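You operate a simulated robot arm through the tools that you are given. There is no shell and no other tool. Be economical: measure what you need, move in short steps, check, and stop when the job is done.

The job below is to be done with a simulated two-armed robot. You get a single attempt, and the scene is never put back.

TASK
Pick up the white cup from the top of the door bench with one hand, pass it to the other hand and put it on the pane of the light table. Set down upright: white cup.

Only the result counts: the job must be done as asked and must still hold three seconds after the hand-in. Knocking over, shifting, dropping, spilling or breaking anything else fails it.

THE ROBOT
Two 7-joint arms with two-finger parallel grippers on one trunk, on a base that drives. Base frame: it is fixed to the floor where the robot stands at the start and does not move with it; the origin is under the middle of the robot, x ahead of it, y to its left, z up; the surface under the hand at the start is at about z = 0.85. Units: m, rad, N and s.
The left shoulder is at the start at [0.029, 0.174, 1.4], the right one opposite. With the tool pointing down near the work surface each hand reaches from about 0.1 to 0.58 m from the robot's upright axis, wherever it stands, measured 20 degrees to its own side. Places, roughly: pane of the light table (34x24 cm) [0.12, 2.98, 0.92]. Payload 3.6 kg a hand.
Tool frame (each hand has its own): the origin (TCP) lies between the finger pads and is the grasp point; the fingertips stand 0.03 m ahead of it; z points along the fingers, y is the line along which they close. The gripper opens to 0.11 m. The fingers are 0.02 m wide and 0.01 m thick; the gripper's body (0.048 by 0.112 m) begins 0.055 m behind the TCP.
Orientation is that of the tool frame in the base frame, as [roll, pitch, yaw] about the fixed x, y, z axes, in that order (R = Rz(yaw) Ry(pitch) Rx(roll)). With the fingers straight down and closing along the base's y, the tool's x points along the base's -x, its y along +y and its z along -z.

THE INTERFACE
- The arms move only by the tool move_arm. It takes "left_rows", "right_rows" or both (then of equal length, played together; a hand with none holds still); each is a list of rows, each a list of 7 numbers: the shift along the tool's x, y, z in m, then the turn, a rotation vector about the tool's x, y, z in rad, then the gripper command, from -1 (fully open) to 1 (shut), values between in proportion. In form: [[dx, dy, dz, ax, ay, az, hand], ...]. A call has 1 to 8 rows; each row shifts and turns the commanded pose from where the row before left it, along the tool's axes as they then stand. Rows are played at 5 a second. More than 0.05 m and 0.15 rad between two rows, or a gripper value outside its range, and nothing of the call is played. A pose out of reach is approached as far as the arm can. The call stops where the force on the tool passes 40 N (or 10 N more than at its start, if that is more) or the arm is blocked; 0.2 s more then pass. Each finger travels about 0.153 m/s and halts on what it meets, pressing with about 41 N; the grip force reading is that of the motor and also rises with nothing between the fingers. The clock runs only during rows and for 0.2 s after the last one: add rows that do not move to give the fingers time. The reply holds the time, the measured pose of the TCP, the force on the tool along the base axes, the opening and the grip force, in the units named above and with some noise, with the torque about the TCP (base axes, N m) and any sound that the robot's microphone picked up.
- Cameras (640 x 400 px; columns grow to the right, rows downward): "scene" is now at [0.0631, -0.0438, 1.5555]; the picture's right is [-0.55, -0.84, 0.00], its down [-0.63, 0.41, -0.65] and it looks along [0.55, -0.36, -0.76] (base axes); focal length 252 px, centre (320, 200). "left" rides on the left gripper at [0.073, -0.017, -0.103] in its tool frame; the picture's right is [0.23, 0.97, 0.00], its down [-0.76, 0.18, -0.62] and it looks along [-0.61, 0.14, 0.78] (tool axes); focal length 222 px, centre (320, 200). "right" rides on the right gripper at [0.072, 0.017, -0.103] in its tool frame; the picture's right is [-0.23, 0.97, 0.00], its down [-0.76, -0.18, -0.62] and it looks along [-0.61, -0.14, 0.78] (tool axes); focal length 222 px, centre (320, 200). There is no depth. A picture from a camera that has moved, and an enlarged one, comes with that camera's place and axes in the base frame and with its lens. The place of the scene camera against the robot may be out by one fixed shift of up to 0.025 m in any direction.
- get_image(camera): a new picture of that camera. No time passes.
- move_column(by): slides the trunk up (or, below 0, down) by that many m; the arms and the scene camera ride with it, the base frame stays. It gives what a move gives, with no picture.
- base_move(legs): drives the robot by 1 to 6 legs, each [ahead, left, turn to the left] in m, m and rad, along the robot's own axes; the way and the turn of a leg run together, so that a leg with both is an arc; at most 1.5 m and 3.142 rad a leg. The arms and the cameras ride along, it lands a little off, and it stops where it bumps. It gives what a move gives.
- aim_head(pan, tilt): turns the head with the scene camera to pan (to the left, within 1.501 rad either way) and tilt (down, from -0.506 to 1.204), counted from straight ahead of the robot. It gives what a move gives.
- enlarge(camera, box): a new picture of the part [left, top, right, bottom] of that camera's present view, enlarged. No time passes.
- hand_in(): hands the job in; it is judged then, once.

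Work in short steps. Places have to be worked out from the pictures, the camera data and where the tool is seen: move nearer, look again, correct. Check each grasp and each placing, and mend what went wrong. You have 120 turns and 88 pictures in all, those below and enlarged ones among them. Open the grippers and draw the arms clear of the work before you hand the job in, unless the task says otherwise; then end with one line.

The tools are called after "Request:" as a command line: name --argument value ..., lists and objects as JSON in quotes. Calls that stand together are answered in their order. move_arm: Moves the arms, as the interface text tells. Its arguments: {"type":"object","properties":{"left_rows":{"type":"array"},"right_rows":{"type":"array"}},"required":[]} The other tools are called the same way: move_column (by) slides the trunk up or down; base_move (legs) drives the base; aim_head (pan, tilt) turns the head that bears the scene camera; get_image (camera) takes a picture; enlarge (camera, box) takes an enlarged picture of a part of a camera's view; hand_in () hands the job in.

At the start:

```text
clock: 0.0
left_tcp_pos: [0.3638, 0.0805, 0.9989]
left_ee_rot: [2.884, 0.015, -3.083]
left_contact_force: [0.2, -0.7, -0.4]
left_ft_torque: [-0.01, -0.02, -0.01]
left_opening: 0.1099
left_grip_force: 0.0
right_tcp_pos: [0.3997, -0.4075, 1.1163]
right_ee_rot: [-3.141, 0.001, -3.141]
right_contact_force: [0.4, -0.5, -0.2]
right_ft_torque: [0.0, 0.01, -0.01]
right_opening: 0.1099
right_grip_force: 0.1
trunk travel left (down, up): [-0.514, 0.249]
robot x, y, heading: [-0.0009, 0.0003, -0.002]
head pan, tilt: [-0.579, 0.857]
```

scene: 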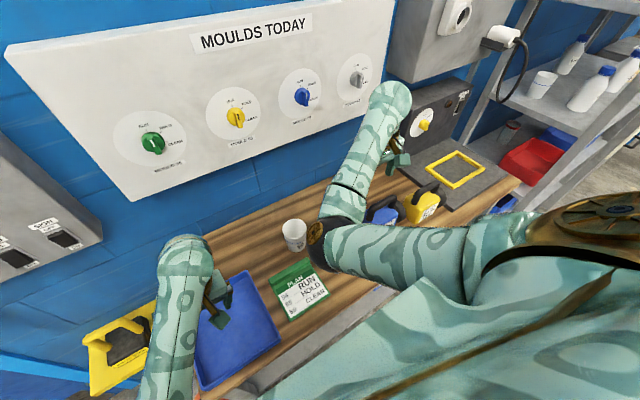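
right: 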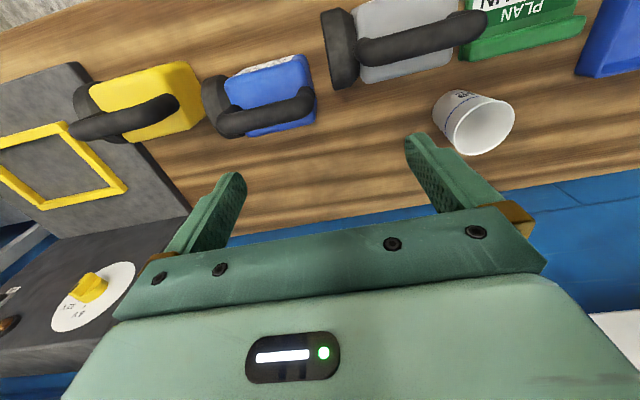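
left: 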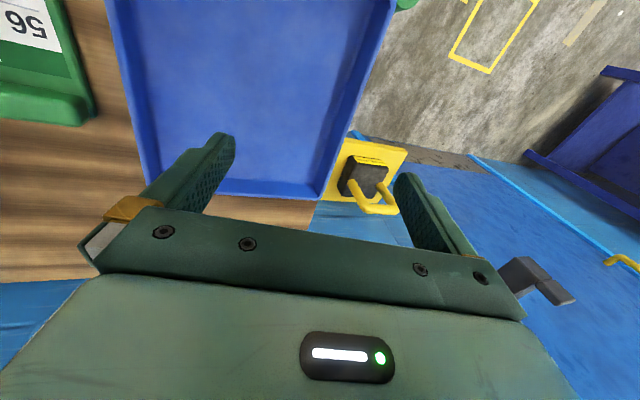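

I see a white cup on the bench ahead, but the door bench might be another one. I'll look around with the head first.

Request:
aim_head --pan 0.9 --tilt 0.4

Request:
get_image --camera "scene"

Request:
aim_head --pan -1.2 --tilt 0.4

Request:
get_image --camera "scene"

Request:
aim_head --pan 0.0 --tilt 0.6

Request:
get_image --camera "scene"

```text
clock: 1.6
left_tcp_pos: [0.3637, 0.0821, 0.9972]
left_ee_rot: [2.884, 0.017, -3.081]
left_contact_force: [0.5, 0.1, 0.2]
left_ft_torque: [0.02, 0.01, -0.01]
left_opening: 0.1099
left_grip_force: 0.0
right_tcp_pos: [0.3995, -0.4056, 1.1163]
right_ee_rot: [3.142, 0.001, -3.141]
right_contact_force: [0.9, 0.4, -0.2]
right_ft_torque: [-0.02, 0.01, 0.03]
right_opening: 0.1101
right_grip_force: 0.0
trunk travel left (down, up): [-0.514, 0.249]
robot x, y, heading: [0.0004, -0.0043, 0.002]
head pan, tilt: [0.901, 0.4]
```

```text
84 pictures are left
camera scene: at [0.0556, 0.0714, 1.5951], right [0.78, -0.62, 0.0], down [-0.24, -0.3, -0.92], along [0.57, 0.72, -0.39], focal length 252 px, centre (320, 200)
```

scene: 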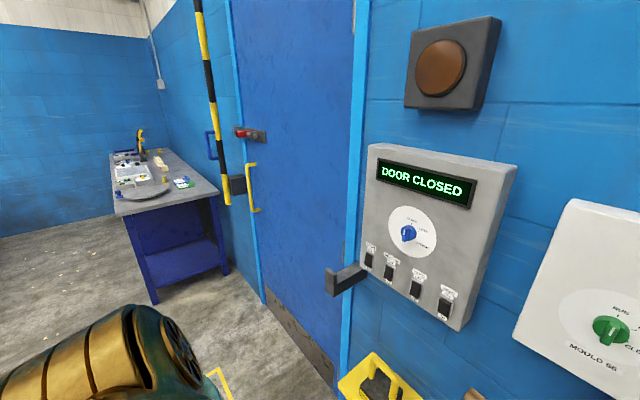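

```text
clock: 3.6
left_tcp_pos: [0.3641, 0.0827, 0.997]
left_ee_rot: [2.883, 0.015, -3.083]
left_contact_force: [-0.6, -0.5, 0.2]
left_ft_torque: [0.02, 0.01, 0.0]
left_opening: 0.11
left_grip_force: 0.1
right_tcp_pos: [0.3981, -0.4062, 1.1152]
right_ee_rot: [-3.141, 0.001, -3.141]
right_contact_force: [0.8, 0.4, -0.2]
right_ft_torque: [0.01, 0.02, -0.01]
right_opening: 0.1099
right_grip_force: 0.0
trunk travel left (down, up): [-0.514, 0.249]
robot x, y, heading: [-0.0034, -0.0008, -0.004]
head pan, tilt: [-1.201, 0.4]
```

```text
83 pictures are left
camera scene: at [0.0315, -0.0875, 1.5951], right [-0.93, -0.36, 0.0], down [-0.14, 0.36, -0.92], along [0.33, -0.86, -0.39], focal length 252 px, centre (320, 200)
```

scene: 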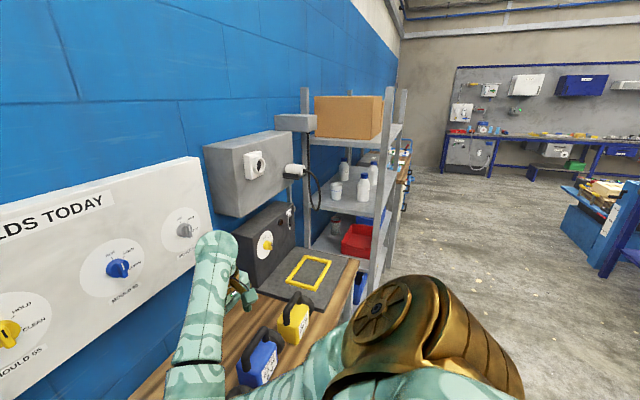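

```text
clock: 5.0
left_tcp_pos: [0.3633, 0.0826, 0.997]
left_ee_rot: [2.881, 0.015, -3.082]
left_contact_force: [-0.4, 0.2, 0.0]
left_ft_torque: [0.0, -0.04, 0.01]
left_opening: 0.1098
left_grip_force: 0.1
right_tcp_pos: [0.3997, -0.4064, 1.1145]
right_ee_rot: [3.14, 0.0, 3.141]
right_contact_force: [0.5, -0.6, -0.2]
right_ft_torque: [-0.03, 0.02, 0.0]
right_opening: 0.1102
right_grip_force: 0.3
trunk travel left (down, up): [-0.514, 0.249]
robot x, y, heading: [-0.0013, 0.0013, 0.002]
head pan, tilt: [0.0, 0.6]
```

```text
82 pictures are left
camera scene: at [0.0863, -0.0012, 1.5769], right [0.0, -1.0, 0.0], down [-0.57, 0.0, -0.82], along [0.82, 0.0, -0.57], focal length 252 px, centre (320, 200)
```

scene: 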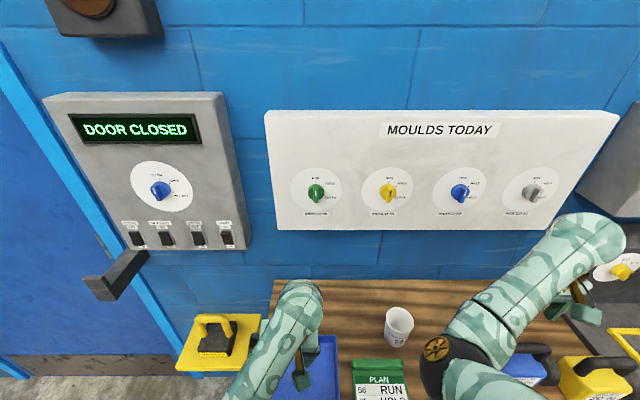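

The cup on the bench by the door panel appears to be the target. I'll zoom on it and also look at the light table.

Request:
enlarge --camera "scene" --box '[220, 260, 480, 400]'

Request:
aim_head --pan 1.2 --tilt 0.35

Request:
enlarge --camera "scene" --box '[160, 80, 480, 320]'

```text
2.46 times, centred on (350, 330) of scene
camera zoom: at [0.0863, -0.0012, 1.5769], right [0.0, -1.0, 0.0], down [-0.57, 0.0, -0.82], along [0.82, 0.0, -0.57], focal length 620 px, centre (246, -120)
```

zoom: 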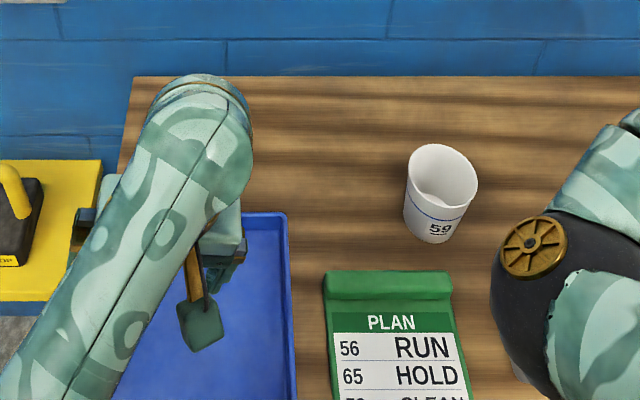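

```text
clock: 6.4
left_tcp_pos: [0.3641, 0.0821, 0.9965]
left_ee_rot: [2.881, 0.016, -3.08]
left_contact_force: [0.5, -0.6, -0.5]
left_ft_torque: [0.02, -0.02, -0.02]
left_opening: 0.11
left_grip_force: 0.0
right_tcp_pos: [0.3996, -0.4069, 1.1164]
right_ee_rot: [-3.141, 0.0, -3.14]
right_contact_force: [-0.2, 0.5, 0.2]
right_ft_torque: [0.03, -0.04, -0.01]
right_opening: 0.1098
right_grip_force: 0.0
trunk travel left (down, up): [-0.514, 0.249]
robot x, y, heading: [0.0001, -0.0005, -0.0]
head pan, tilt: [1.201, 0.351]
```

```text
1.67 times, centred on (320, 200) of scene
camera zoom: at [0.0317, 0.0856, 1.5997], right [0.93, -0.36, 0.0], down [-0.12, -0.32, -0.94], along [0.34, 0.88, -0.34], focal length 420 px, centre (320, 200)
```

zoom: 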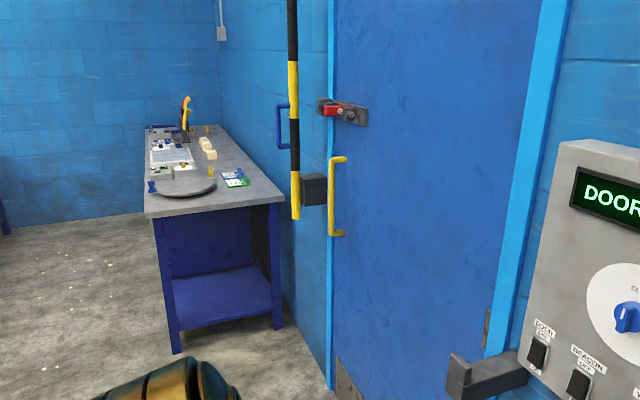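

Triangulating from the scene and right cameras, the cup is at about (0.477, -0.207) with its rim at about 0.93. I'll move the right hand above it, high up, then turn it so it closes along base x. That leaves room for the left hand to come in from the front later.

Request:
move_arm --right_rows '[[-0.0155, 0.04, 0, 0, 0, 0, -1], [-0.0155, 0.04, 0, 0, 0, 0, -1], [-0.0155, 0.04, 0, 0, 0, 0, -1], [-0.0155, 0.04, 0, 0, 0, 0, -1], [-0.0155, 0.04, 0, 0, 0, 0, -1]]'

Request:
move_arm --right_rows '[[0, 0, 0, 0, 0, -0.14, -1], [0, 0, 0, 0, 0, -0.14, -1], [0, 0, 0, 0, 0, -0.14, -1], [0, 0, 0, 0, 0, -0.14, -1], [0, 0, 0, 0, 0, -0.14, -1]]'

Request:
get_image --camera "right"

```text
clock: 7.6
left_tcp_pos: [0.3639, 0.0839, 0.9974]
left_ee_rot: [2.882, 0.015, -3.082]
left_contact_force: [-0.6, 0.9, 0.2]
left_ft_torque: [0.01, 0.02, 0.03]
left_opening: 0.1099
left_grip_force: 0.0
right_tcp_pos: [0.4626, -0.2811, 1.1251]
right_ee_rot: [-3.118, 0.018, 3.136]
right_contact_force: [-0.2, 0.0, 0.0]
right_ft_torque: [0.01, 0.02, 0.03]
right_opening: 0.1099
right_grip_force: 0.0
right hand out of reach, approached as far as the arm can: row 3, 4, 5
trunk travel left (down, up): [-0.514, 0.249]
robot x, y, heading: [0.0015, -0.0003, 0.003]
head pan, tilt: [1.201, 0.351]
```

```text
clock: 8.8
left_tcp_pos: [0.364, 0.0827, 0.9978]
left_ee_rot: [2.882, 0.016, -3.082]
left_contact_force: [-0.3, -0.7, -0.4]
left_ft_torque: [-0.01, 0.01, 0.01]
left_opening: 0.1099
left_grip_force: 0.1
right_tcp_pos: [0.4612, -0.2819, 1.1223]
right_ee_rot: [-3.12, 0.0, -2.452]
right_contact_force: [-0.3, -0.5, 0.2]
right_ft_torque: [-0.02, 0.0, -0.01]
right_opening: 0.1101
right_grip_force: 0.0
trunk travel left (down, up): [-0.514, 0.249]
robot x, y, heading: [0.0011, 0.002, -0.003]
head pan, tilt: [1.201, 0.351]
```

```text
79 pictures are left
camera right: at [0.3926, -0.3142, 1.2254], right [-0.44, 0.9, -0.02], down [0.69, 0.36, 0.63], along [0.57, 0.26, -0.78], focal length 222 px, centre (320, 200)
```

right: 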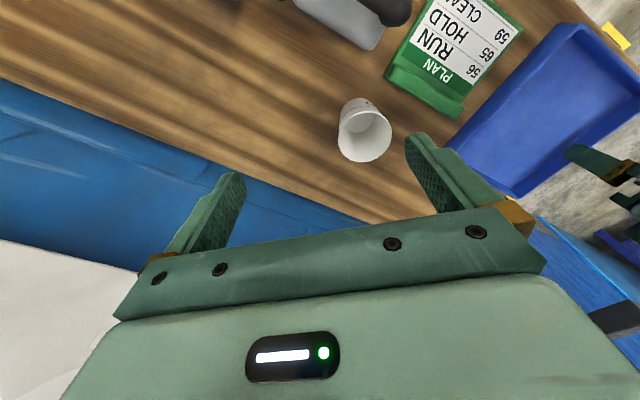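

The cup refines to about (0.48, -0.213). I'll finish the turn, then shift over it.

Request:
move_arm --right_rows '[[0, 0, 0, 0, 0, -0.147, -1], [0, 0, 0, 0, 0, -0.147, -1], [0, 0, 0, 0, 0, -0.147, -1], [0, 0, 0, 0, 0, -0.147, -1], [0, 0, 0, 0, 0, -0.147, -1], [0, 0, 0, 0, 0, -0.147, -1]]'

Request:
get_image --camera "right"

```text
clock: 10.2
left_tcp_pos: [0.3625, 0.0826, 0.9975]
left_ee_rot: [2.881, 0.017, -3.082]
left_contact_force: [0.3, 0.3, 0.6]
left_ft_torque: [0.0, -0.01, 0.01]
left_opening: 0.1098
left_grip_force: 0.1
right_tcp_pos: [0.4607, -0.2816, 1.1196]
right_ee_rot: [-3.13, -0.016, -1.57]
right_contact_force: [-0.1, 0.2, -0.1]
right_ft_torque: [0.0, 0.0, 0.02]
right_opening: 0.1097
right_grip_force: 0.0
trunk travel left (down, up): [-0.514, 0.249]
robot x, y, heading: [0.0016, -0.0019, 0.0]
head pan, tilt: [1.201, 0.351]
```

```text
78 pictures are left
camera right: at [0.4422, -0.3536, 1.2255], right [-0.97, 0.23, -0.02], down [0.17, 0.77, 0.61], along [0.15, 0.59, -0.79], focal length 222 px, centre (320, 200)
```

right: 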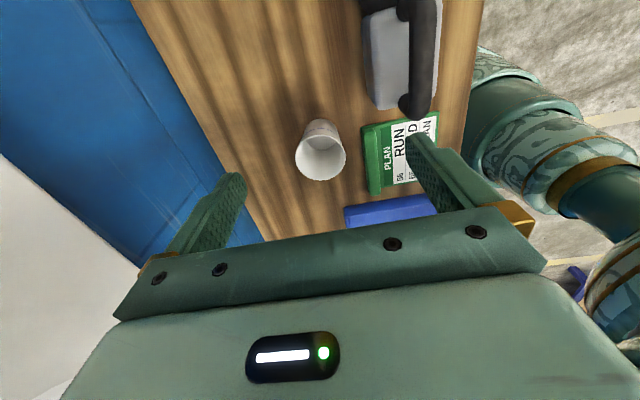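

The rim is at about (0.480, -0.212). I'll move over it and partly down.

Request:
move_arm --right_rows '[[-0.017, -0.005, 0, 0, 0, 0, -1], [-0.017, -0.005, 0.01, 0, 0, 0, -1], [-0.017, -0.005, 0.03, 0, 0, 0, -1], [-0.017, -0.005, 0.03, 0, 0, 0, -1], [0, 0, 0.02, 0, 0, 0, -1]]'

Request:
get_image --camera "right"

```text
clock: 11.4
left_tcp_pos: [0.363, 0.0821, 0.9972]
left_ee_rot: [2.881, 0.015, -3.081]
left_contact_force: [0.0, 0.5, 0.2]
left_ft_torque: [0.02, -0.03, -0.02]
left_opening: 0.1099
left_grip_force: 0.1
right_tcp_pos: [0.4735, -0.2359, 1.0228]
right_ee_rot: [3.141, -0.034, -1.576]
right_contact_force: [0.8, 0.7, -0.4]
right_ft_torque: [0.05, 0.01, -0.01]
right_opening: 0.1098
right_grip_force: 0.0
right hand out of reach, approached as far as the arm can: row 1
trunk travel left (down, up): [-0.514, 0.249]
robot x, y, heading: [0.0026, 0.0013, -0.0]
head pan, tilt: [1.201, 0.351]
```

```text
77 pictures are left
camera right: at [0.457, -0.306, 1.1289], right [-0.97, 0.23, -0.01], down [0.18, 0.78, 0.6], along [0.14, 0.58, -0.8], focal length 222 px, centre (320, 200)
```

right: 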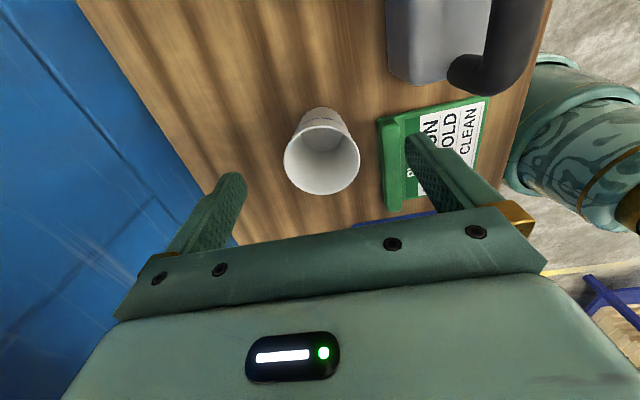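

The rim centre is at about (0.477, -0.213, 0.94) and the cup is about 7.4 cm across. I'll correct the small tilt, centre over the cup and lower so the fingers straddle the upper cup.

Request:
move_arm --right_rows '[[-0.011, -0.002, 0, 0, -0.034, 0, -1], [-0.012, -0.002, 0.02, 0, 0, 0, -1], [0, 0, 0.02, 0, 0, 0, -1]]'

Request:
get_image --camera "right"

```text
clock: 12.4
left_tcp_pos: [0.364, 0.0838, 0.997]
left_ee_rot: [2.879, 0.018, -3.081]
left_contact_force: [0.0, -0.3, -0.4]
left_ft_torque: [-0.01, 0.01, 0.0]
left_opening: 0.1098
left_grip_force: 0.0
right_tcp_pos: [0.4805, -0.2558, 0.9852]
right_ee_rot: [-3.138, -0.063, -1.616]
right_contact_force: [-0.4, -0.9, -0.8]
right_ft_torque: [0.02, 0.01, -0.01]
right_opening: 0.11
right_grip_force: 0.0
trunk travel left (down, up): [-0.514, 0.249]
robot x, y, heading: [0.0044, 0.0023, -0.003]
head pan, tilt: [1.201, 0.351]
stopped in row 3 (right hand): the arm was blocked; the commanded pose is now the measured one
```

```text
76 pictures are left
camera right: at [0.4609, -0.3221, 1.0931], right [-0.96, 0.27, -0.02], down [0.21, 0.79, 0.58], along [0.17, 0.55, -0.82], focal length 222 px, centre (320, 200)
```

right: 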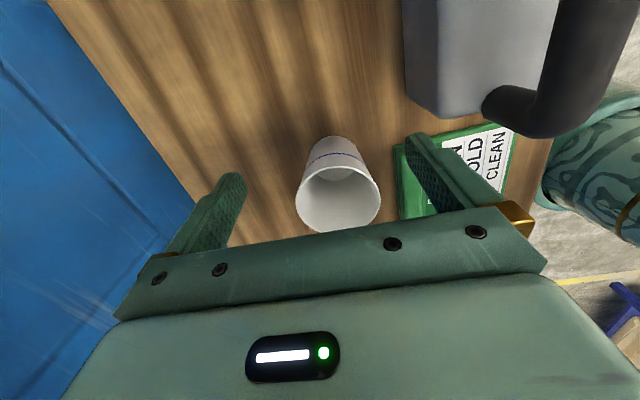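

The arm was blocked and drifted toward -y. I'll check with the scene camera for what it touched.

Request:
aim_head --pan -0.5 --tilt 0.85

Request:
get_image --camera "scene"

```text
clock: 14.1
left_tcp_pos: [0.3645, 0.082, 0.9973]
left_ee_rot: [2.882, 0.018, -3.08]
left_contact_force: [0.0, 0.0, -0.3]
left_ft_torque: [0.02, -0.02, -0.04]
left_opening: 0.1101
left_grip_force: 0.0
right_tcp_pos: [0.4798, -0.2557, 0.9836]
right_ee_rot: [-3.136, -0.063, -1.614]
right_contact_force: [0.7, 0.2, -0.5]
right_ft_torque: [0.0, -0.02, 0.0]
right_opening: 0.1099
right_grip_force: 0.0
trunk travel left (down, up): [-0.514, 0.249]
robot x, y, heading: [0.0007, 0.0003, 0.003]
head pan, tilt: [-0.499, 0.85]
```

```text
75 pictures are left
camera scene: at [0.0666, -0.0385, 1.556], right [-0.48, -0.88, 0.0], down [-0.66, 0.36, -0.66], along [0.58, -0.32, -0.75], focal length 252 px, centre (320, 200)
```

scene: 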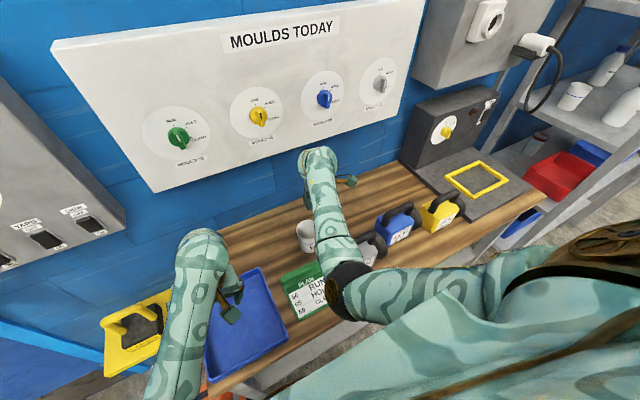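

The elbow hangs low near the grey jug. I'll zoom in there.

Request:
enlarge --camera "scene" --box '[270, 140, 470, 340]'

```text
2.00 times, centred on (370, 240) of scene
camera zoom: at [0.0666, -0.0385, 1.556], right [-0.48, -0.88, 0.0], down [-0.66, 0.36, -0.66], along [0.58, -0.32, -0.75], focal length 504 px, centre (220, 120)
```

zoom: 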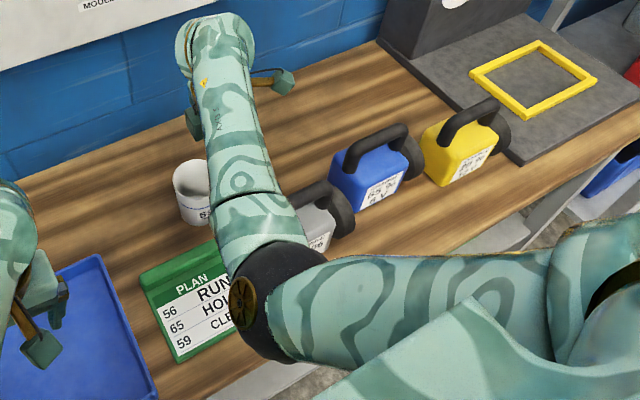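

The elbow folds inward against the torso side, so the target lies too far to the centre for the right arm. I'll raise both hands, then shift the base left so the cup lies further out on the right side.

Request:
move_arm --right_rows '[[0, 0, -0.03, 0, 0, 0, -1], [0, 0, -0.03, 0, 0, 0, -1], [0, 0, -0.03, 0, 0, 0, -1]]' --left_rows '[[0, 0, -0.03, 0, 0, 0, -1], [0, 0, -0.03, 0, 0, 0, -1], [0, 0, -0.03, 0, 0, 0, -1]]'

Request:
base_move --legs '[[0, 0.1, 0]]'

Request:
get_image --camera "right"

```text
clock: 14.6
left_tcp_pos: [0.373, 0.1856, 1.0079]
left_ee_rot: [2.638, 0.046, -3.042]
left_contact_force: [0.7, 0.3, -0.1]
left_ft_torque: [0.01, 0.03, -0.01]
left_opening: 0.11
left_grip_force: 0.0
left hand out of reach, approached as far as the arm can: row 2
right_tcp_pos: [0.4805, -0.2748, 1.0212]
right_ee_rot: [-3.135, -0.102, -1.637]
right_contact_force: [0.2, 0.7, 0.5]
right_ft_torque: [-0.01, 0.0, -0.02]
right_opening: 0.1103
right_grip_force: 0.0
trunk travel left (down, up): [-0.514, 0.249]
robot x, y, heading: [-0.0012, -0.003, 0.004]
head pan, tilt: [-0.499, 0.85]
stopped in row 2 (left hand): the arm was blocked; the commanded pose is now the measured one
```

```text
clock: 15.8
left_tcp_pos: [0.3715, 0.2871, 1.0063]
left_ee_rot: [2.639, 0.045, -3.042]
left_contact_force: [-0.1, 1.2, 0.7]
left_ft_torque: [0.01, -0.02, -0.01]
left_opening: 0.1098
left_grip_force: 0.0
right_tcp_pos: [0.4788, -0.1729, 1.02]
right_ee_rot: [-3.138, -0.102, -1.631]
right_contact_force: [0.1, 0.0, 0.7]
right_ft_torque: [-0.04, 0.04, 0.01]
right_opening: 0.1099
right_grip_force: 0.0
trunk travel left (down, up): [-0.514, 0.249]
robot x, y, heading: [0.0013, 0.1033, -0.003]
head pan, tilt: [-0.499, 0.85]
```

```text
73 pictures are left
camera right: at [0.4587, -0.2348, 1.1307], right [-0.96, 0.29, -0.03], down [0.23, 0.81, 0.54], along [0.18, 0.51, -0.84], focal length 222 px, centre (320, 200)
```

right: 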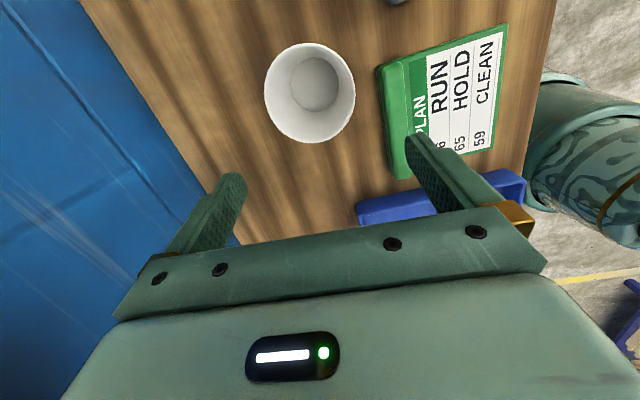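

The cup is at (0.478, -0.214). I'll fix the tilt, move over it and lower in small steps.

Request:
move_arm --right_rows '[[0.014, 0, 0, 0, -0.05, 0, -1], [0.014, 0, 0, 0, -0.05, 0, -1], [0.014, 0, 0.01, 0, 0, 0, -1], [0, 0, 0.01, 0, 0, 0, -1], [0, 0, 0, 0, 0, 0, -1]]'

Request:
get_image --camera "right"

```text
clock: 17.0
left_tcp_pos: [0.3739, 0.286, 1.0083]
left_ee_rot: [2.636, 0.045, -3.043]
left_contact_force: [-0.3, -0.1, -0.5]
left_ft_torque: [-0.01, 0.02, 0.01]
left_opening: 0.11
left_grip_force: 0.1
right_tcp_pos: [0.4777, -0.2166, 1.0016]
right_ee_rot: [-3.138, 0.0, -1.633]
right_contact_force: [0.0, -0.4, -0.1]
right_ft_torque: [0.0, 0.02, -0.01]
right_opening: 0.1101
right_grip_force: 0.1
trunk travel left (down, up): [-0.514, 0.249]
robot x, y, heading: [-0.0014, 0.1002, -0.001]
head pan, tilt: [-0.499, 0.85]
```

```text
72 pictures are left
camera right: at [0.4564, -0.2881, 1.1059], right [-0.96, 0.29, 0.0], down [0.22, 0.75, 0.62], along [0.18, 0.6, -0.78], focal length 222 px, centre (320, 200)
```

right: 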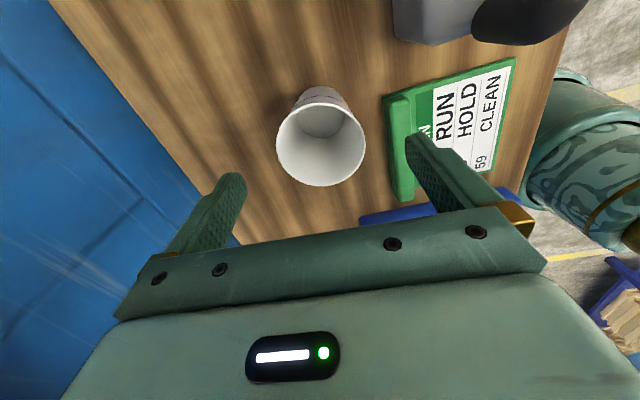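

The hand is well aligned over the cup, with the tilt at zero. I'll lower to TCP z of about 0.93.

Request:
move_arm --right_rows '[[0, 0, 0.018, 0, 0, 0, -1], [0, 0, 0.018, 0, 0, 0, -1], [0, 0, 0.018, 0, 0, 0, -1], [0, 0, 0.018, 0, 0, 0, -1], [0, 0, 0, 0, 0, 0, -1]]'

Request:
get_image --camera "right"

Request:
get_image --camera "scene"

```text
clock: 18.2
left_tcp_pos: [0.3723, 0.2874, 1.0069]
left_ee_rot: [2.639, 0.045, -3.041]
left_contact_force: [0.0, 0.3, 0.0]
left_ft_torque: [-0.01, 0.01, -0.01]
left_opening: 0.1099
left_grip_force: 0.1
right_tcp_pos: [0.4771, -0.2154, 0.9306]
right_ee_rot: [-3.139, -0.002, -1.634]
right_contact_force: [-0.5, 0.2, -0.7]
right_ft_torque: [0.01, 0.01, 0.03]
right_opening: 0.1099
right_grip_force: 0.1
trunk travel left (down, up): [-0.514, 0.249]
robot x, y, heading: [-0.002, 0.1015, 0.001]
head pan, tilt: [-0.499, 0.85]
```

```text
71 pictures are left
camera right: at [0.4556, -0.2876, 1.0336], right [-0.96, 0.29, 0.0], down [0.22, 0.75, 0.62], along [0.18, 0.6, -0.78], focal length 222 px, centre (320, 200)
```

right: 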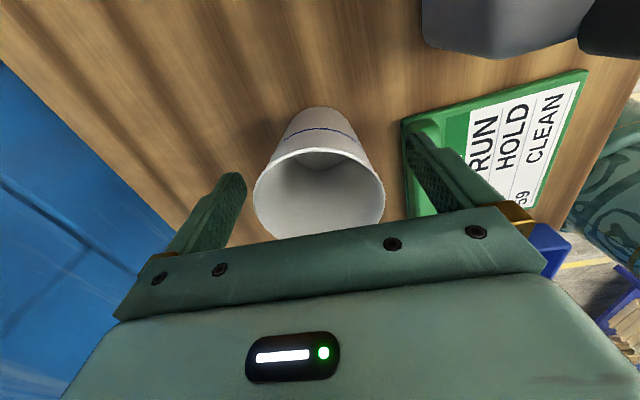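

```text
70 pictures are left
camera scene: at [0.0665, 0.0631, 1.556], right [-0.48, -0.88, 0.0], down [-0.66, 0.36, -0.66], along [0.58, -0.32, -0.75], focal length 252 px, centre (320, 200)
```

scene: 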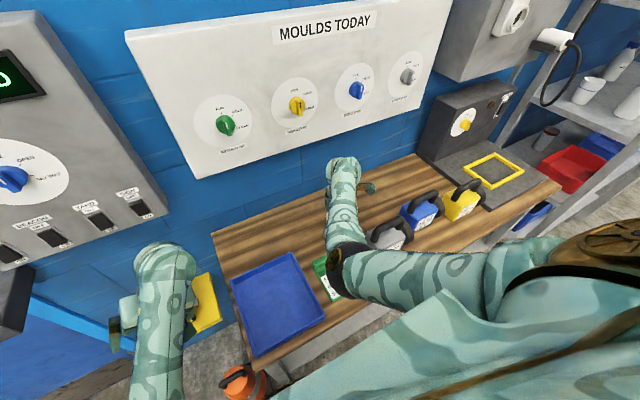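

The cup sits between the fingers. I'll close gently and watch the opening and grip force.

Request:
move_arm --right_rows '[[0, 0, 0, 0, 0, 0, -0.6], [0, 0, 0, 0, 0, 0, -0.3], [0, 0, 0, 0, 0, 0, -0.2], [0, 0, 0, 0, 0, 0, -0.2]]'

Request:
get_image --camera "right"

```text
clock: 19.2
left_tcp_pos: [0.3721, 0.2864, 1.0063]
left_ee_rot: [2.637, 0.044, -3.043]
left_contact_force: [0.4, 0.2, 0.0]
left_ft_torque: [0.01, 0.02, 0.0]
left_opening: 0.1102
left_grip_force: 0.1
right_tcp_pos: [0.4766, -0.2159, 0.9297]
right_ee_rot: [-3.138, 0.001, -1.632]
right_contact_force: [-0.5, -0.6, -0.2]
right_ft_torque: [-0.03, 0.01, 0.0]
right_opening: 0.0685
right_grip_force: 40.8
trunk travel left (down, up): [-0.514, 0.249]
robot x, y, heading: [-0.0023, 0.1045, 0.0]
head pan, tilt: [-0.499, 0.85]
```

```text
69 pictures are left
camera right: at [0.4557, -0.2877, 1.0337], right [-0.96, 0.29, 0.0], down [0.22, 0.75, 0.62], along [0.18, 0.6, -0.78], focal length 222 px, centre (320, 200)
```

right: 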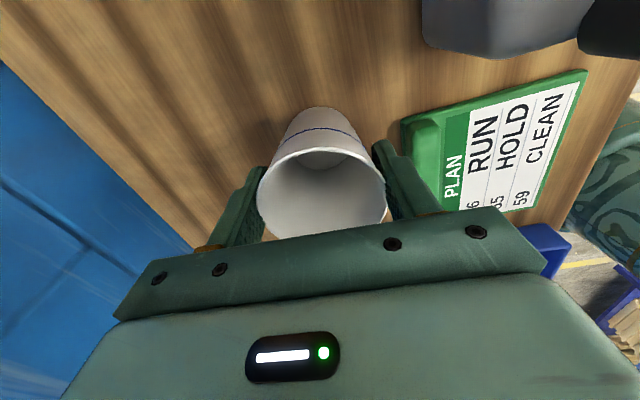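

The cup is gripped at 0.0685. I'll lift straight up with the column so the arm posture stays put.

Request:
move_column --by 0.12

Request:
get_image --camera "right"

```text
clock: 19.9
left_tcp_pos: [0.3727, 0.3637, 1.0561]
left_ee_rot: [2.466, 0.066, -3.03]
left_contact_force: [0.4, 1.1, -0.4]
left_ft_torque: [0.01, 0.01, -0.01]
left_opening: 0.1101
left_grip_force: 0.1
right_tcp_pos: [0.4774, -0.2153, 0.9822]
right_ee_rot: [-3.138, 0.002, -1.636]
right_contact_force: [-0.1, -0.1, 0.4]
right_ft_torque: [0.02, 0.01, 0.0]
right_opening: 0.0683
right_grip_force: 41.2
trunk travel left (down, up): [-0.565, 0.198]
robot x, y, heading: [-0.0006, 0.1005, 0.002]
head pan, tilt: [-0.499, 0.85]
stopped: the arm was blocked; the commanded pose is now the measured one
```

```text
68 pictures are left
camera right: at [0.4551, -0.2873, 1.0861], right [-0.96, 0.29, 0.0], down [0.22, 0.75, 0.62], along [0.18, 0.6, -0.78], focal length 222 px, centre (320, 200)
```

right: 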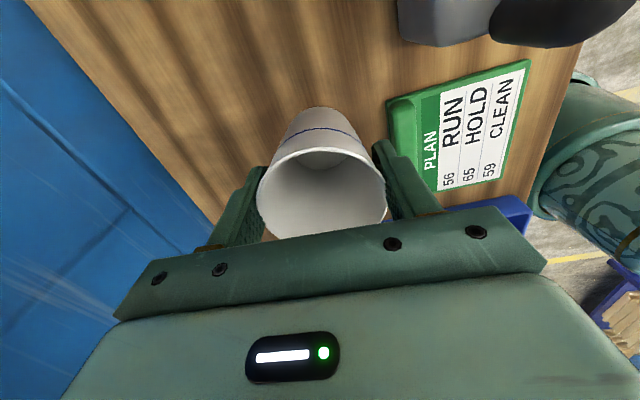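

The cup lifted 5 cm, but the left arm was blocked and got pushed sideways. I'll look at what it is touching.

Request:
aim_head --pan 0.5 --tilt 0.9

Request:
get_image --camera "scene"

Request:
get_image --camera "left"

```text
clock: 21.2
left_tcp_pos: [0.3738, 0.3635, 1.0546]
left_ee_rot: [2.465, 0.063, -3.027]
left_contact_force: [0.0, 0.5, -0.5]
left_ft_torque: [0.03, -0.01, 0.0]
left_opening: 0.1099
left_grip_force: 0.1
right_tcp_pos: [0.4773, -0.217, 0.9818]
right_ee_rot: [-3.138, -0.001, -1.633]
right_contact_force: [-0.5, 0.4, -0.3]
right_ft_torque: [-0.02, -0.01, 0.01]
right_opening: 0.0683
right_grip_force: 41.1
trunk travel left (down, up): [-0.565, 0.198]
robot x, y, heading: [0.0004, 0.0975, 0.0]
head pan, tilt: [0.499, 0.901]
```

```text
67 pictures are left
camera scene: at [0.0591, 0.1365, 1.6034], right [0.48, -0.88, 0.0], down [-0.69, -0.37, -0.62], along [0.55, 0.3, -0.78], focal length 252 px, centre (320, 200)
```

scene: 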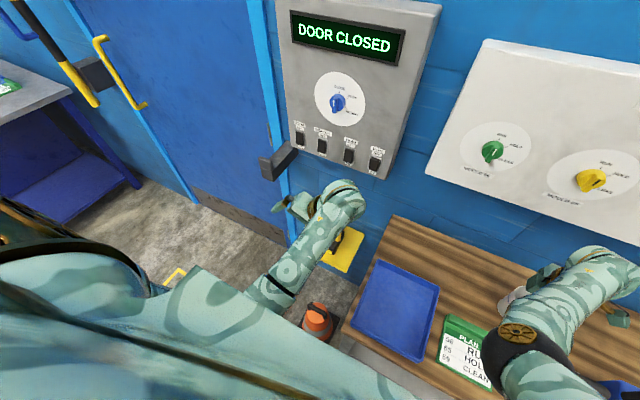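

```text
66 pictures are left
camera left: at [0.3058, 0.2776, 1.1209], right [-0.35, 0.72, 0.59], down [0.75, -0.17, 0.64], along [0.57, 0.67, -0.48], focal length 222 px, centre (320, 200)
```

left: 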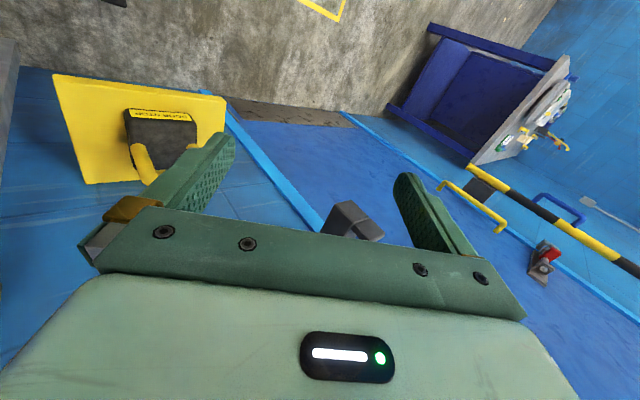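

The left hand itself is free, so I'll look at the left elbow.

Request:
aim_head --pan 0.9 --tilt 1.2

Request:
get_image --camera "scene"

Request:
aim_head --pan 0.0 --tilt 1.2

Request:
get_image --camera "scene"

```text
clock: 22.1
left_tcp_pos: [0.3731, 0.3637, 1.0537]
left_ee_rot: [2.465, 0.064, -3.028]
left_contact_force: [0.3, 0.6, 0.4]
left_ft_torque: [-0.01, 0.01, 0.03]
left_opening: 0.1099
left_grip_force: 0.0
right_tcp_pos: [0.4775, -0.216, 0.982]
right_ee_rot: [-3.139, -0.001, -1.634]
right_contact_force: [-0.3, -0.8, -1.2]
right_ft_torque: [-0.02, 0.0, 0.0]
right_opening: 0.0685
right_grip_force: 40.6
trunk travel left (down, up): [-0.565, 0.198]
robot x, y, heading: [-0.0005, 0.1027, -0.003]
head pan, tilt: [0.901, 1.201]
```

```text
65 pictures are left
camera scene: at [0.0275, 0.1443, 1.5836], right [0.78, -0.62, 0.0], down [-0.58, -0.73, -0.36], along [0.23, 0.28, -0.93], focal length 252 px, centre (320, 200)
```

scene: 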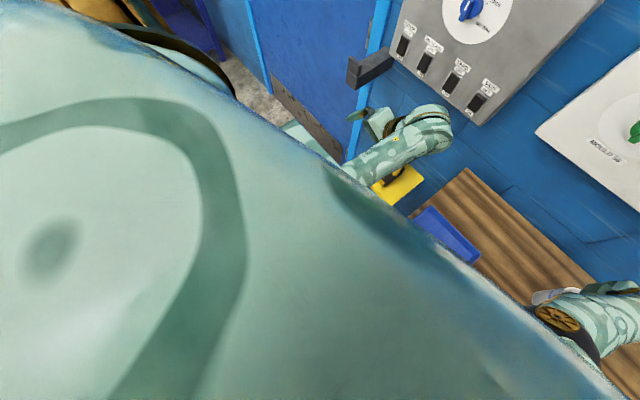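

```text
clock: 23.3
left_tcp_pos: [0.3731, 0.3633, 1.0555]
left_ee_rot: [2.465, 0.064, -3.028]
left_contact_force: [-0.3, 0.3, 0.7]
left_ft_torque: [0.01, 0.03, 0.02]
left_opening: 0.1098
left_grip_force: 0.0
right_tcp_pos: [0.4768, -0.215, 0.9812]
right_ee_rot: [-3.139, 0.0, -1.633]
right_contact_force: [0.0, 0.3, 0.2]
right_ft_torque: [-0.04, 0.0, 0.0]
right_opening: 0.0682
right_grip_force: 41.0
trunk travel left (down, up): [-0.565, 0.198]
robot x, y, heading: [-0.0018, 0.1014, 0.0]
head pan, tilt: [0.0, 1.201]
```

```text
64 pictures are left
camera scene: at [0.0486, 0.1006, 1.5836], right [0.0, -1.0, 0.0], down [-0.93, 0.0, -0.36], along [0.36, 0.0, -0.93], focal length 252 px, centre (320, 200)
```

scene: 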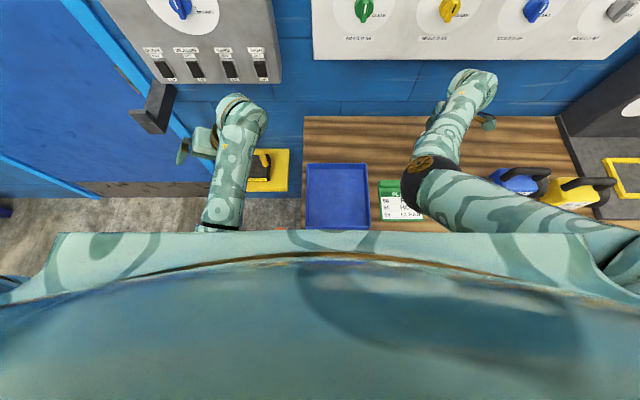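

The left elbow hangs low. It was probably caught at the bench edge, and it now stands left of the bench (bench left edge at y of about 0.15). I'll raise the column a bit more.

Request:
move_column --by 0.06

```text
clock: 23.9
left_tcp_pos: [0.3694, 0.4466, 1.1018]
left_ee_rot: [2.276, 0.084, -3.02]
left_contact_force: [-0.9, -0.1, 1.2]
left_ft_torque: [-0.03, -0.01, -0.01]
left_opening: 0.1101
left_grip_force: 0.1
right_tcp_pos: [0.4771, -0.2152, 1.0172]
right_ee_rot: [-3.137, 0.0, -1.634]
right_contact_force: [-0.8, 0.6, -0.1]
right_ft_torque: [-0.02, 0.01, 0.0]
right_opening: 0.0685
right_grip_force: 41.4
trunk travel left (down, up): [-0.599, 0.164]
robot x, y, heading: [0.001, 0.1021, 0.002]
head pan, tilt: [0.0, 1.201]
stopped: the arm was blocked; the commanded pose is now the measured one
```

The left hand keeps swinging outwards. I'll use the right wrist camera's view of the left arm to see what restrains it.

Request:
enlarge --camera "right" --box '[440, 40, 640, 320]'

Request:
get_image --camera "left"

```text
1.43 times, centred on (540, 180) of right
camera zoom: at [0.4554, -0.2874, 1.1211], right [-0.96, 0.29, 0.0], down [0.22, 0.75, 0.62], along [0.18, 0.6, -0.78], focal length 317 px, centre (6, 229)
```

zoom: 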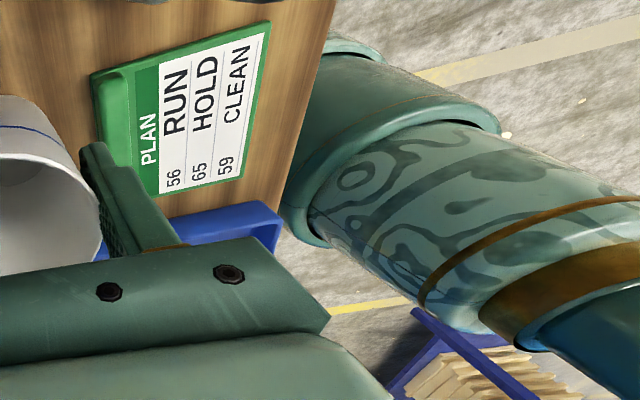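

```text
62 pictures are left
camera left: at [0.305, 0.3479, 1.1495], right [-0.36, 0.59, 0.72], down [0.75, -0.27, 0.6], along [0.55, 0.76, -0.35], focal length 222 px, centre (320, 200)
```

left: 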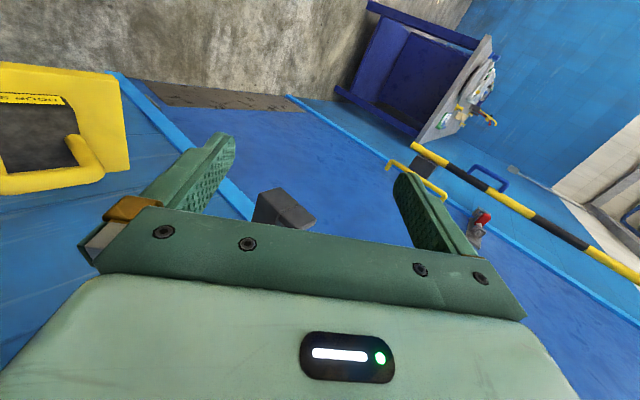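

That cylinder is only the robot's own trunk. I'll test the left arm alone by moving it forward and turning it back toward pointing down.

Request:
move_arm --left_rows '[[-0.03, 0, 0, 0.1, 0, 0, -1], [-0.03, 0, 0, 0.1, 0, 0, -1], [-0.03, 0, 0, 0.1, 0, 0, -1]]'

Request:
get_image --camera "scene"

```text
clock: 24.7
left_tcp_pos: [0.4585, 0.4549, 1.1086]
left_ee_rot: [2.581, 0.083, -3.019]
left_contact_force: [-0.2, 0.5, 0.0]
left_ft_torque: [0.0, 0.03, 0.02]
left_opening: 0.11
left_grip_force: 0.1
right_tcp_pos: [0.4779, -0.2164, 1.0157]
right_ee_rot: [-3.137, 0.001, -1.634]
right_contact_force: [0.0, 0.3, 0.7]
right_ft_torque: [0.01, -0.01, -0.02]
right_opening: 0.0683
right_grip_force: 41.4
trunk travel left (down, up): [-0.599, 0.164]
robot x, y, heading: [-0.0012, 0.0993, 0.001]
head pan, tilt: [0.0, 1.201]
```

```text
61 pictures are left
camera scene: at [0.0474, 0.0999, 1.6181], right [0.0, -1.0, 0.0], down [-0.93, 0.0, -0.36], along [0.36, 0.0, -0.93], focal length 252 px, centre (320, 200)
```

scene: 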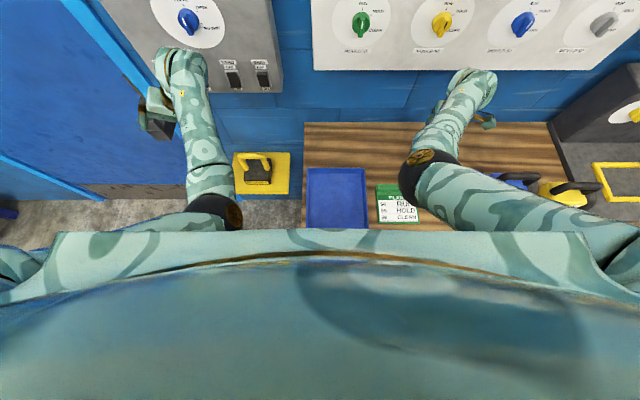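

The left arm moves freely. I'll raise the column further so the cup clears the jugs before backing off.

Request:
move_column --by 0.1

Request:
get_image --camera "right"

```text
clock: 26.0
left_tcp_pos: [0.4519, 0.5106, 1.2195]
left_ee_rot: [2.49, 0.097, -2.975]
left_contact_force: [-0.7, 0.1, -0.4]
left_ft_torque: [-0.01, 0.01, 0.0]
left_opening: 0.1099
left_grip_force: 0.1
right_tcp_pos: [0.4761, -0.2154, 1.116]
right_ee_rot: [-3.136, 0.0, -1.634]
right_contact_force: [-1.2, 0.4, -0.5]
right_ft_torque: [0.04, 0.04, 0.01]
right_opening: 0.0683
right_grip_force: 40.7
trunk travel left (down, up): [-0.699, 0.064]
robot x, y, heading: [-0.0021, 0.0994, -0.004]
head pan, tilt: [0.0, 1.201]
```

```text
60 pictures are left
camera right: at [0.4559, -0.2876, 1.2202], right [-0.96, 0.29, 0.0], down [0.22, 0.75, 0.62], along [0.18, 0.6, -0.78], focal length 222 px, centre (320, 200)
```

right: 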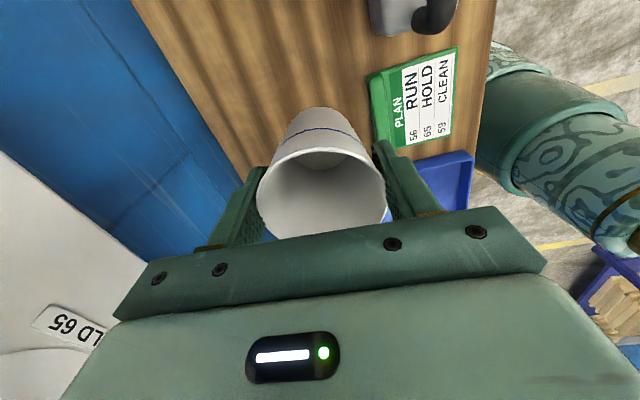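

The cup bottom is at about 1.035, clear of the jugs. I'll drive straight back away from the bench and panel.

Request:
base_move --legs '[[-0.45, 0, 0]]'

Request:
aim_head --pan 0.0 --tilt 0.7

Request:
get_image --camera "scene"

```text
clock: 28.7
left_tcp_pos: [0.014, 0.5054, 1.2231]
left_ee_rot: [2.499, 0.103, -2.983]
left_contact_force: [0.3, -0.5, 0.7]
left_ft_torque: [0.0, -0.02, 0.01]
left_opening: 0.1099
left_grip_force: 0.1
right_tcp_pos: [0.0351, -0.215, 1.1164]
right_ee_rot: [-3.136, 0.0, -1.636]
right_contact_force: [0.8, -0.3, -0.3]
right_ft_torque: [0.01, 0.01, 0.01]
right_opening: 0.0682
right_grip_force: 40.7
trunk travel left (down, up): [-0.699, 0.064]
robot x, y, heading: [-0.441, 0.1009, -0.007]
head pan, tilt: [0.0, 1.201]
```

```text
clock: 29.6
left_tcp_pos: [0.0133, 0.5109, 1.2231]
left_ee_rot: [2.496, 0.106, -2.975]
left_contact_force: [-0.3, -0.4, 0.5]
left_ft_torque: [0.0, -0.01, 0.02]
left_opening: 0.1097
left_grip_force: 0.1
right_tcp_pos: [0.0336, -0.2158, 1.1155]
right_ee_rot: [-3.136, -0.001, -1.638]
right_contact_force: [0.2, -0.4, -1.4]
right_ft_torque: [-0.04, -0.01, 0.0]
right_opening: 0.0681
right_grip_force: 40.8
trunk travel left (down, up): [-0.699, 0.064]
robot x, y, heading: [-0.441, 0.1028, -0.009]
head pan, tilt: [0.0, 0.7]
```

```text
59 pictures are left
camera scene: at [-0.3697, 0.1013, 1.7541], right [0.0, -1.0, 0.0], down [-0.65, 0.0, -0.76], along [0.76, 0.0, -0.65], focal length 252 px, centre (320, 200)
```

scene: 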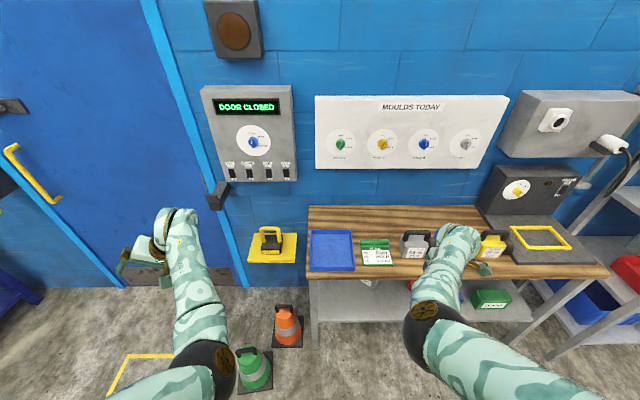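

I'm in free space. Plan: the right hand holds the cup near its rim, closing along x. The left hand will come in from +y, tilted about 35° below horizontal, and grip low on the cup beneath the right fingertips. First I'll reorient the left hand.

Request:
move_arm --left_rows '[[0, 0, 0, 0.0864, -0.0719, 0.0838, -1], [0, 0, 0, 0.0864, -0.0719, 0.0838, -1], [0, 0, 0, 0.0864, -0.0719, 0.0838, -1], [0, 0, 0, 0.0864, -0.0719, 0.0838, -1], [0, 0, 0, 0.0864, -0.0719, 0.0838, -1], [0, 0, 0, 0.0864, -0.0719, 0.0838, -1], [0, 0, 0, 0.0864, -0.0719, 0.0838, -1], [0, 0, 0, 0.0864, -0.0719, 0.0838, -1]]'

Request:
move_arm --left_rows '[[0, 0, 0, 0.0864, -0.0719, 0.0838, -1], [0, 0, 0, 0.0864, -0.0719, 0.0838, -1], [0, 0, 0, 0.0864, -0.0719, 0.0838, -1], [0, 0, 0, 0.0864, -0.0719, 0.0838, -1], [0, 0, 0, 0.0864, -0.0719, 0.0838, -1], [0, 0, 0, 0.0864, -0.0719, 0.0838, -1], [0, 0, 0, 0.0864, -0.0719, 0.0838, -1], [0, 0, 0, 0.0864, -0.0719, 0.0838, -1]]'

Request:
get_image --camera "scene"

```text
clock: 31.4
left_tcp_pos: [0.0134, 0.5066, 1.2216]
left_ee_rot: [3.014, 0.399, 2.454]
left_contact_force: [0.2, -0.3, -1.2]
left_ft_torque: [0.03, -0.03, -0.01]
left_opening: 0.1099
left_grip_force: 0.0
right_tcp_pos: [0.0346, -0.2157, 1.116]
right_ee_rot: [-3.135, -0.001, -1.638]
right_contact_force: [1.1, 0.8, -0.6]
right_ft_torque: [0.02, 0.02, -0.01]
right_opening: 0.0684
right_grip_force: 41.8
trunk travel left (down, up): [-0.699, 0.064]
robot x, y, heading: [-0.4438, 0.1005, -0.003]
head pan, tilt: [0.0, 0.7]
```

```text
clock: 33.2
left_tcp_pos: [0.0135, 0.5076, 1.2223]
left_ee_rot: [-3.134, 0.965, 1.569]
left_contact_force: [0.3, 0.0, -0.6]
left_ft_torque: [0.02, 0.01, -0.03]
left_opening: 0.1098
left_grip_force: 0.0
right_tcp_pos: [0.0324, -0.2157, 1.118]
right_ee_rot: [-3.137, 0.0, -1.638]
right_contact_force: [-0.9, -0.5, 0.7]
right_ft_torque: [0.01, 0.03, -0.01]
right_opening: 0.0681
right_grip_force: 40.7
trunk travel left (down, up): [-0.699, 0.064]
robot x, y, heading: [-0.4454, 0.104, -0.001]
head pan, tilt: [0.0, 0.7]
```

```text
58 pictures are left
camera scene: at [-0.3703, 0.1031, 1.7542], right [0.0, -1.0, 0.0], down [-0.64, 0.0, -0.76], along [0.76, 0.0, -0.64], focal length 252 px, centre (320, 200)
```

scene: 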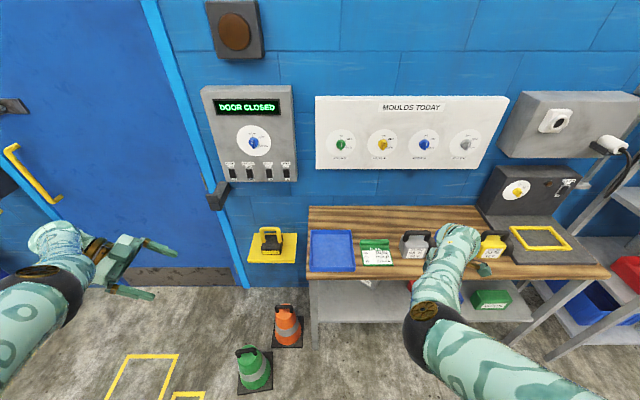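

The left hand is at the wanted orientation. I'll move it toward a pre-grasp point left of the cup in two stages.

Request:
move_arm --left_rows '[[-0.0202, 0.0014, 0.0394, 0, 0, 0, -1], [-0.0202, 0.0014, 0.0394, 0, 0, 0, -1], [-0.0202, 0.0014, 0.0394, 0, 0, 0, -1], [-0.0202, 0.0014, 0.0394, 0, 0, 0, -1], [-0.0202, 0.0014, 0.0394, 0, 0, 0, -1], [-0.0202, 0.0014, 0.0394, 0, 0, 0, -1], [-0.0202, 0.0014, 0.0394, 0, 0, 0, -1], [-0.0202, 0.0014, 0.0394, 0, 0, 0, -1]]'

Request:
get_image --camera "left"

Request:
get_image --camera "scene"

```text
clock: 35.2
left_tcp_pos: [0.082, 0.1753, 1.2414]
left_ee_rot: [2.903, 0.936, 1.399]
left_contact_force: [0.2, 0.0, -0.4]
left_ft_torque: [0.01, 0.0, 0.03]
left_opening: 0.11
left_grip_force: 0.0
right_tcp_pos: [0.0342, -0.2164, 1.1164]
right_ee_rot: [-3.136, -0.001, -1.638]
right_contact_force: [-0.3, 0.4, -0.4]
right_ft_torque: [-0.01, -0.01, 0.01]
right_opening: 0.0684
right_grip_force: 40.8
trunk travel left (down, up): [-0.699, 0.064]
robot x, y, heading: [-0.446, 0.1025, -0.001]
head pan, tilt: [0.0, 0.7]
stopped in row 8 (left hand): the arm was blocked; the commanded pose is now the measured one
```

```text
57 pictures are left
camera left: at [0.063, 0.3012, 1.2413], right [0.99, 0.15, -0.05], down [0.04, 0.06, 1.0], along [0.16, -0.99, 0.06], focal length 222 px, centre (320, 200)
```

left: 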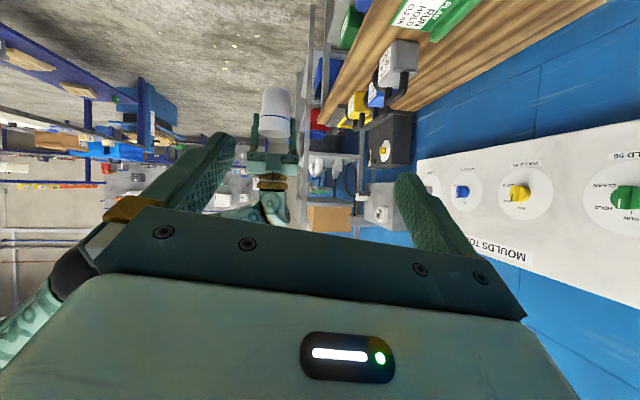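

```text
56 pictures are left
camera scene: at [-0.3704, 0.1008, 1.7542], right [0.0, -1.0, 0.0], down [-0.64, 0.0, -0.76], along [0.76, 0.0, -0.64], focal length 252 px, centre (320, 200)
```

scene: 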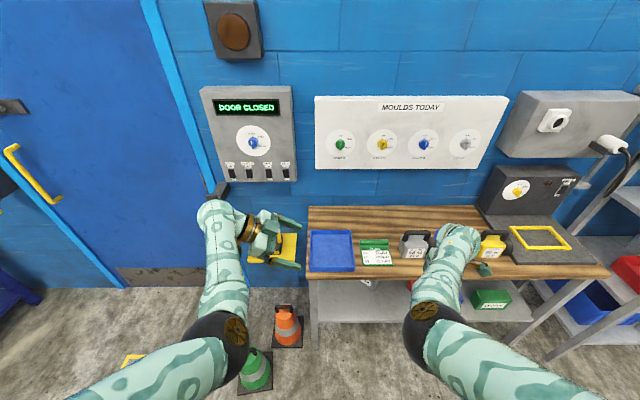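

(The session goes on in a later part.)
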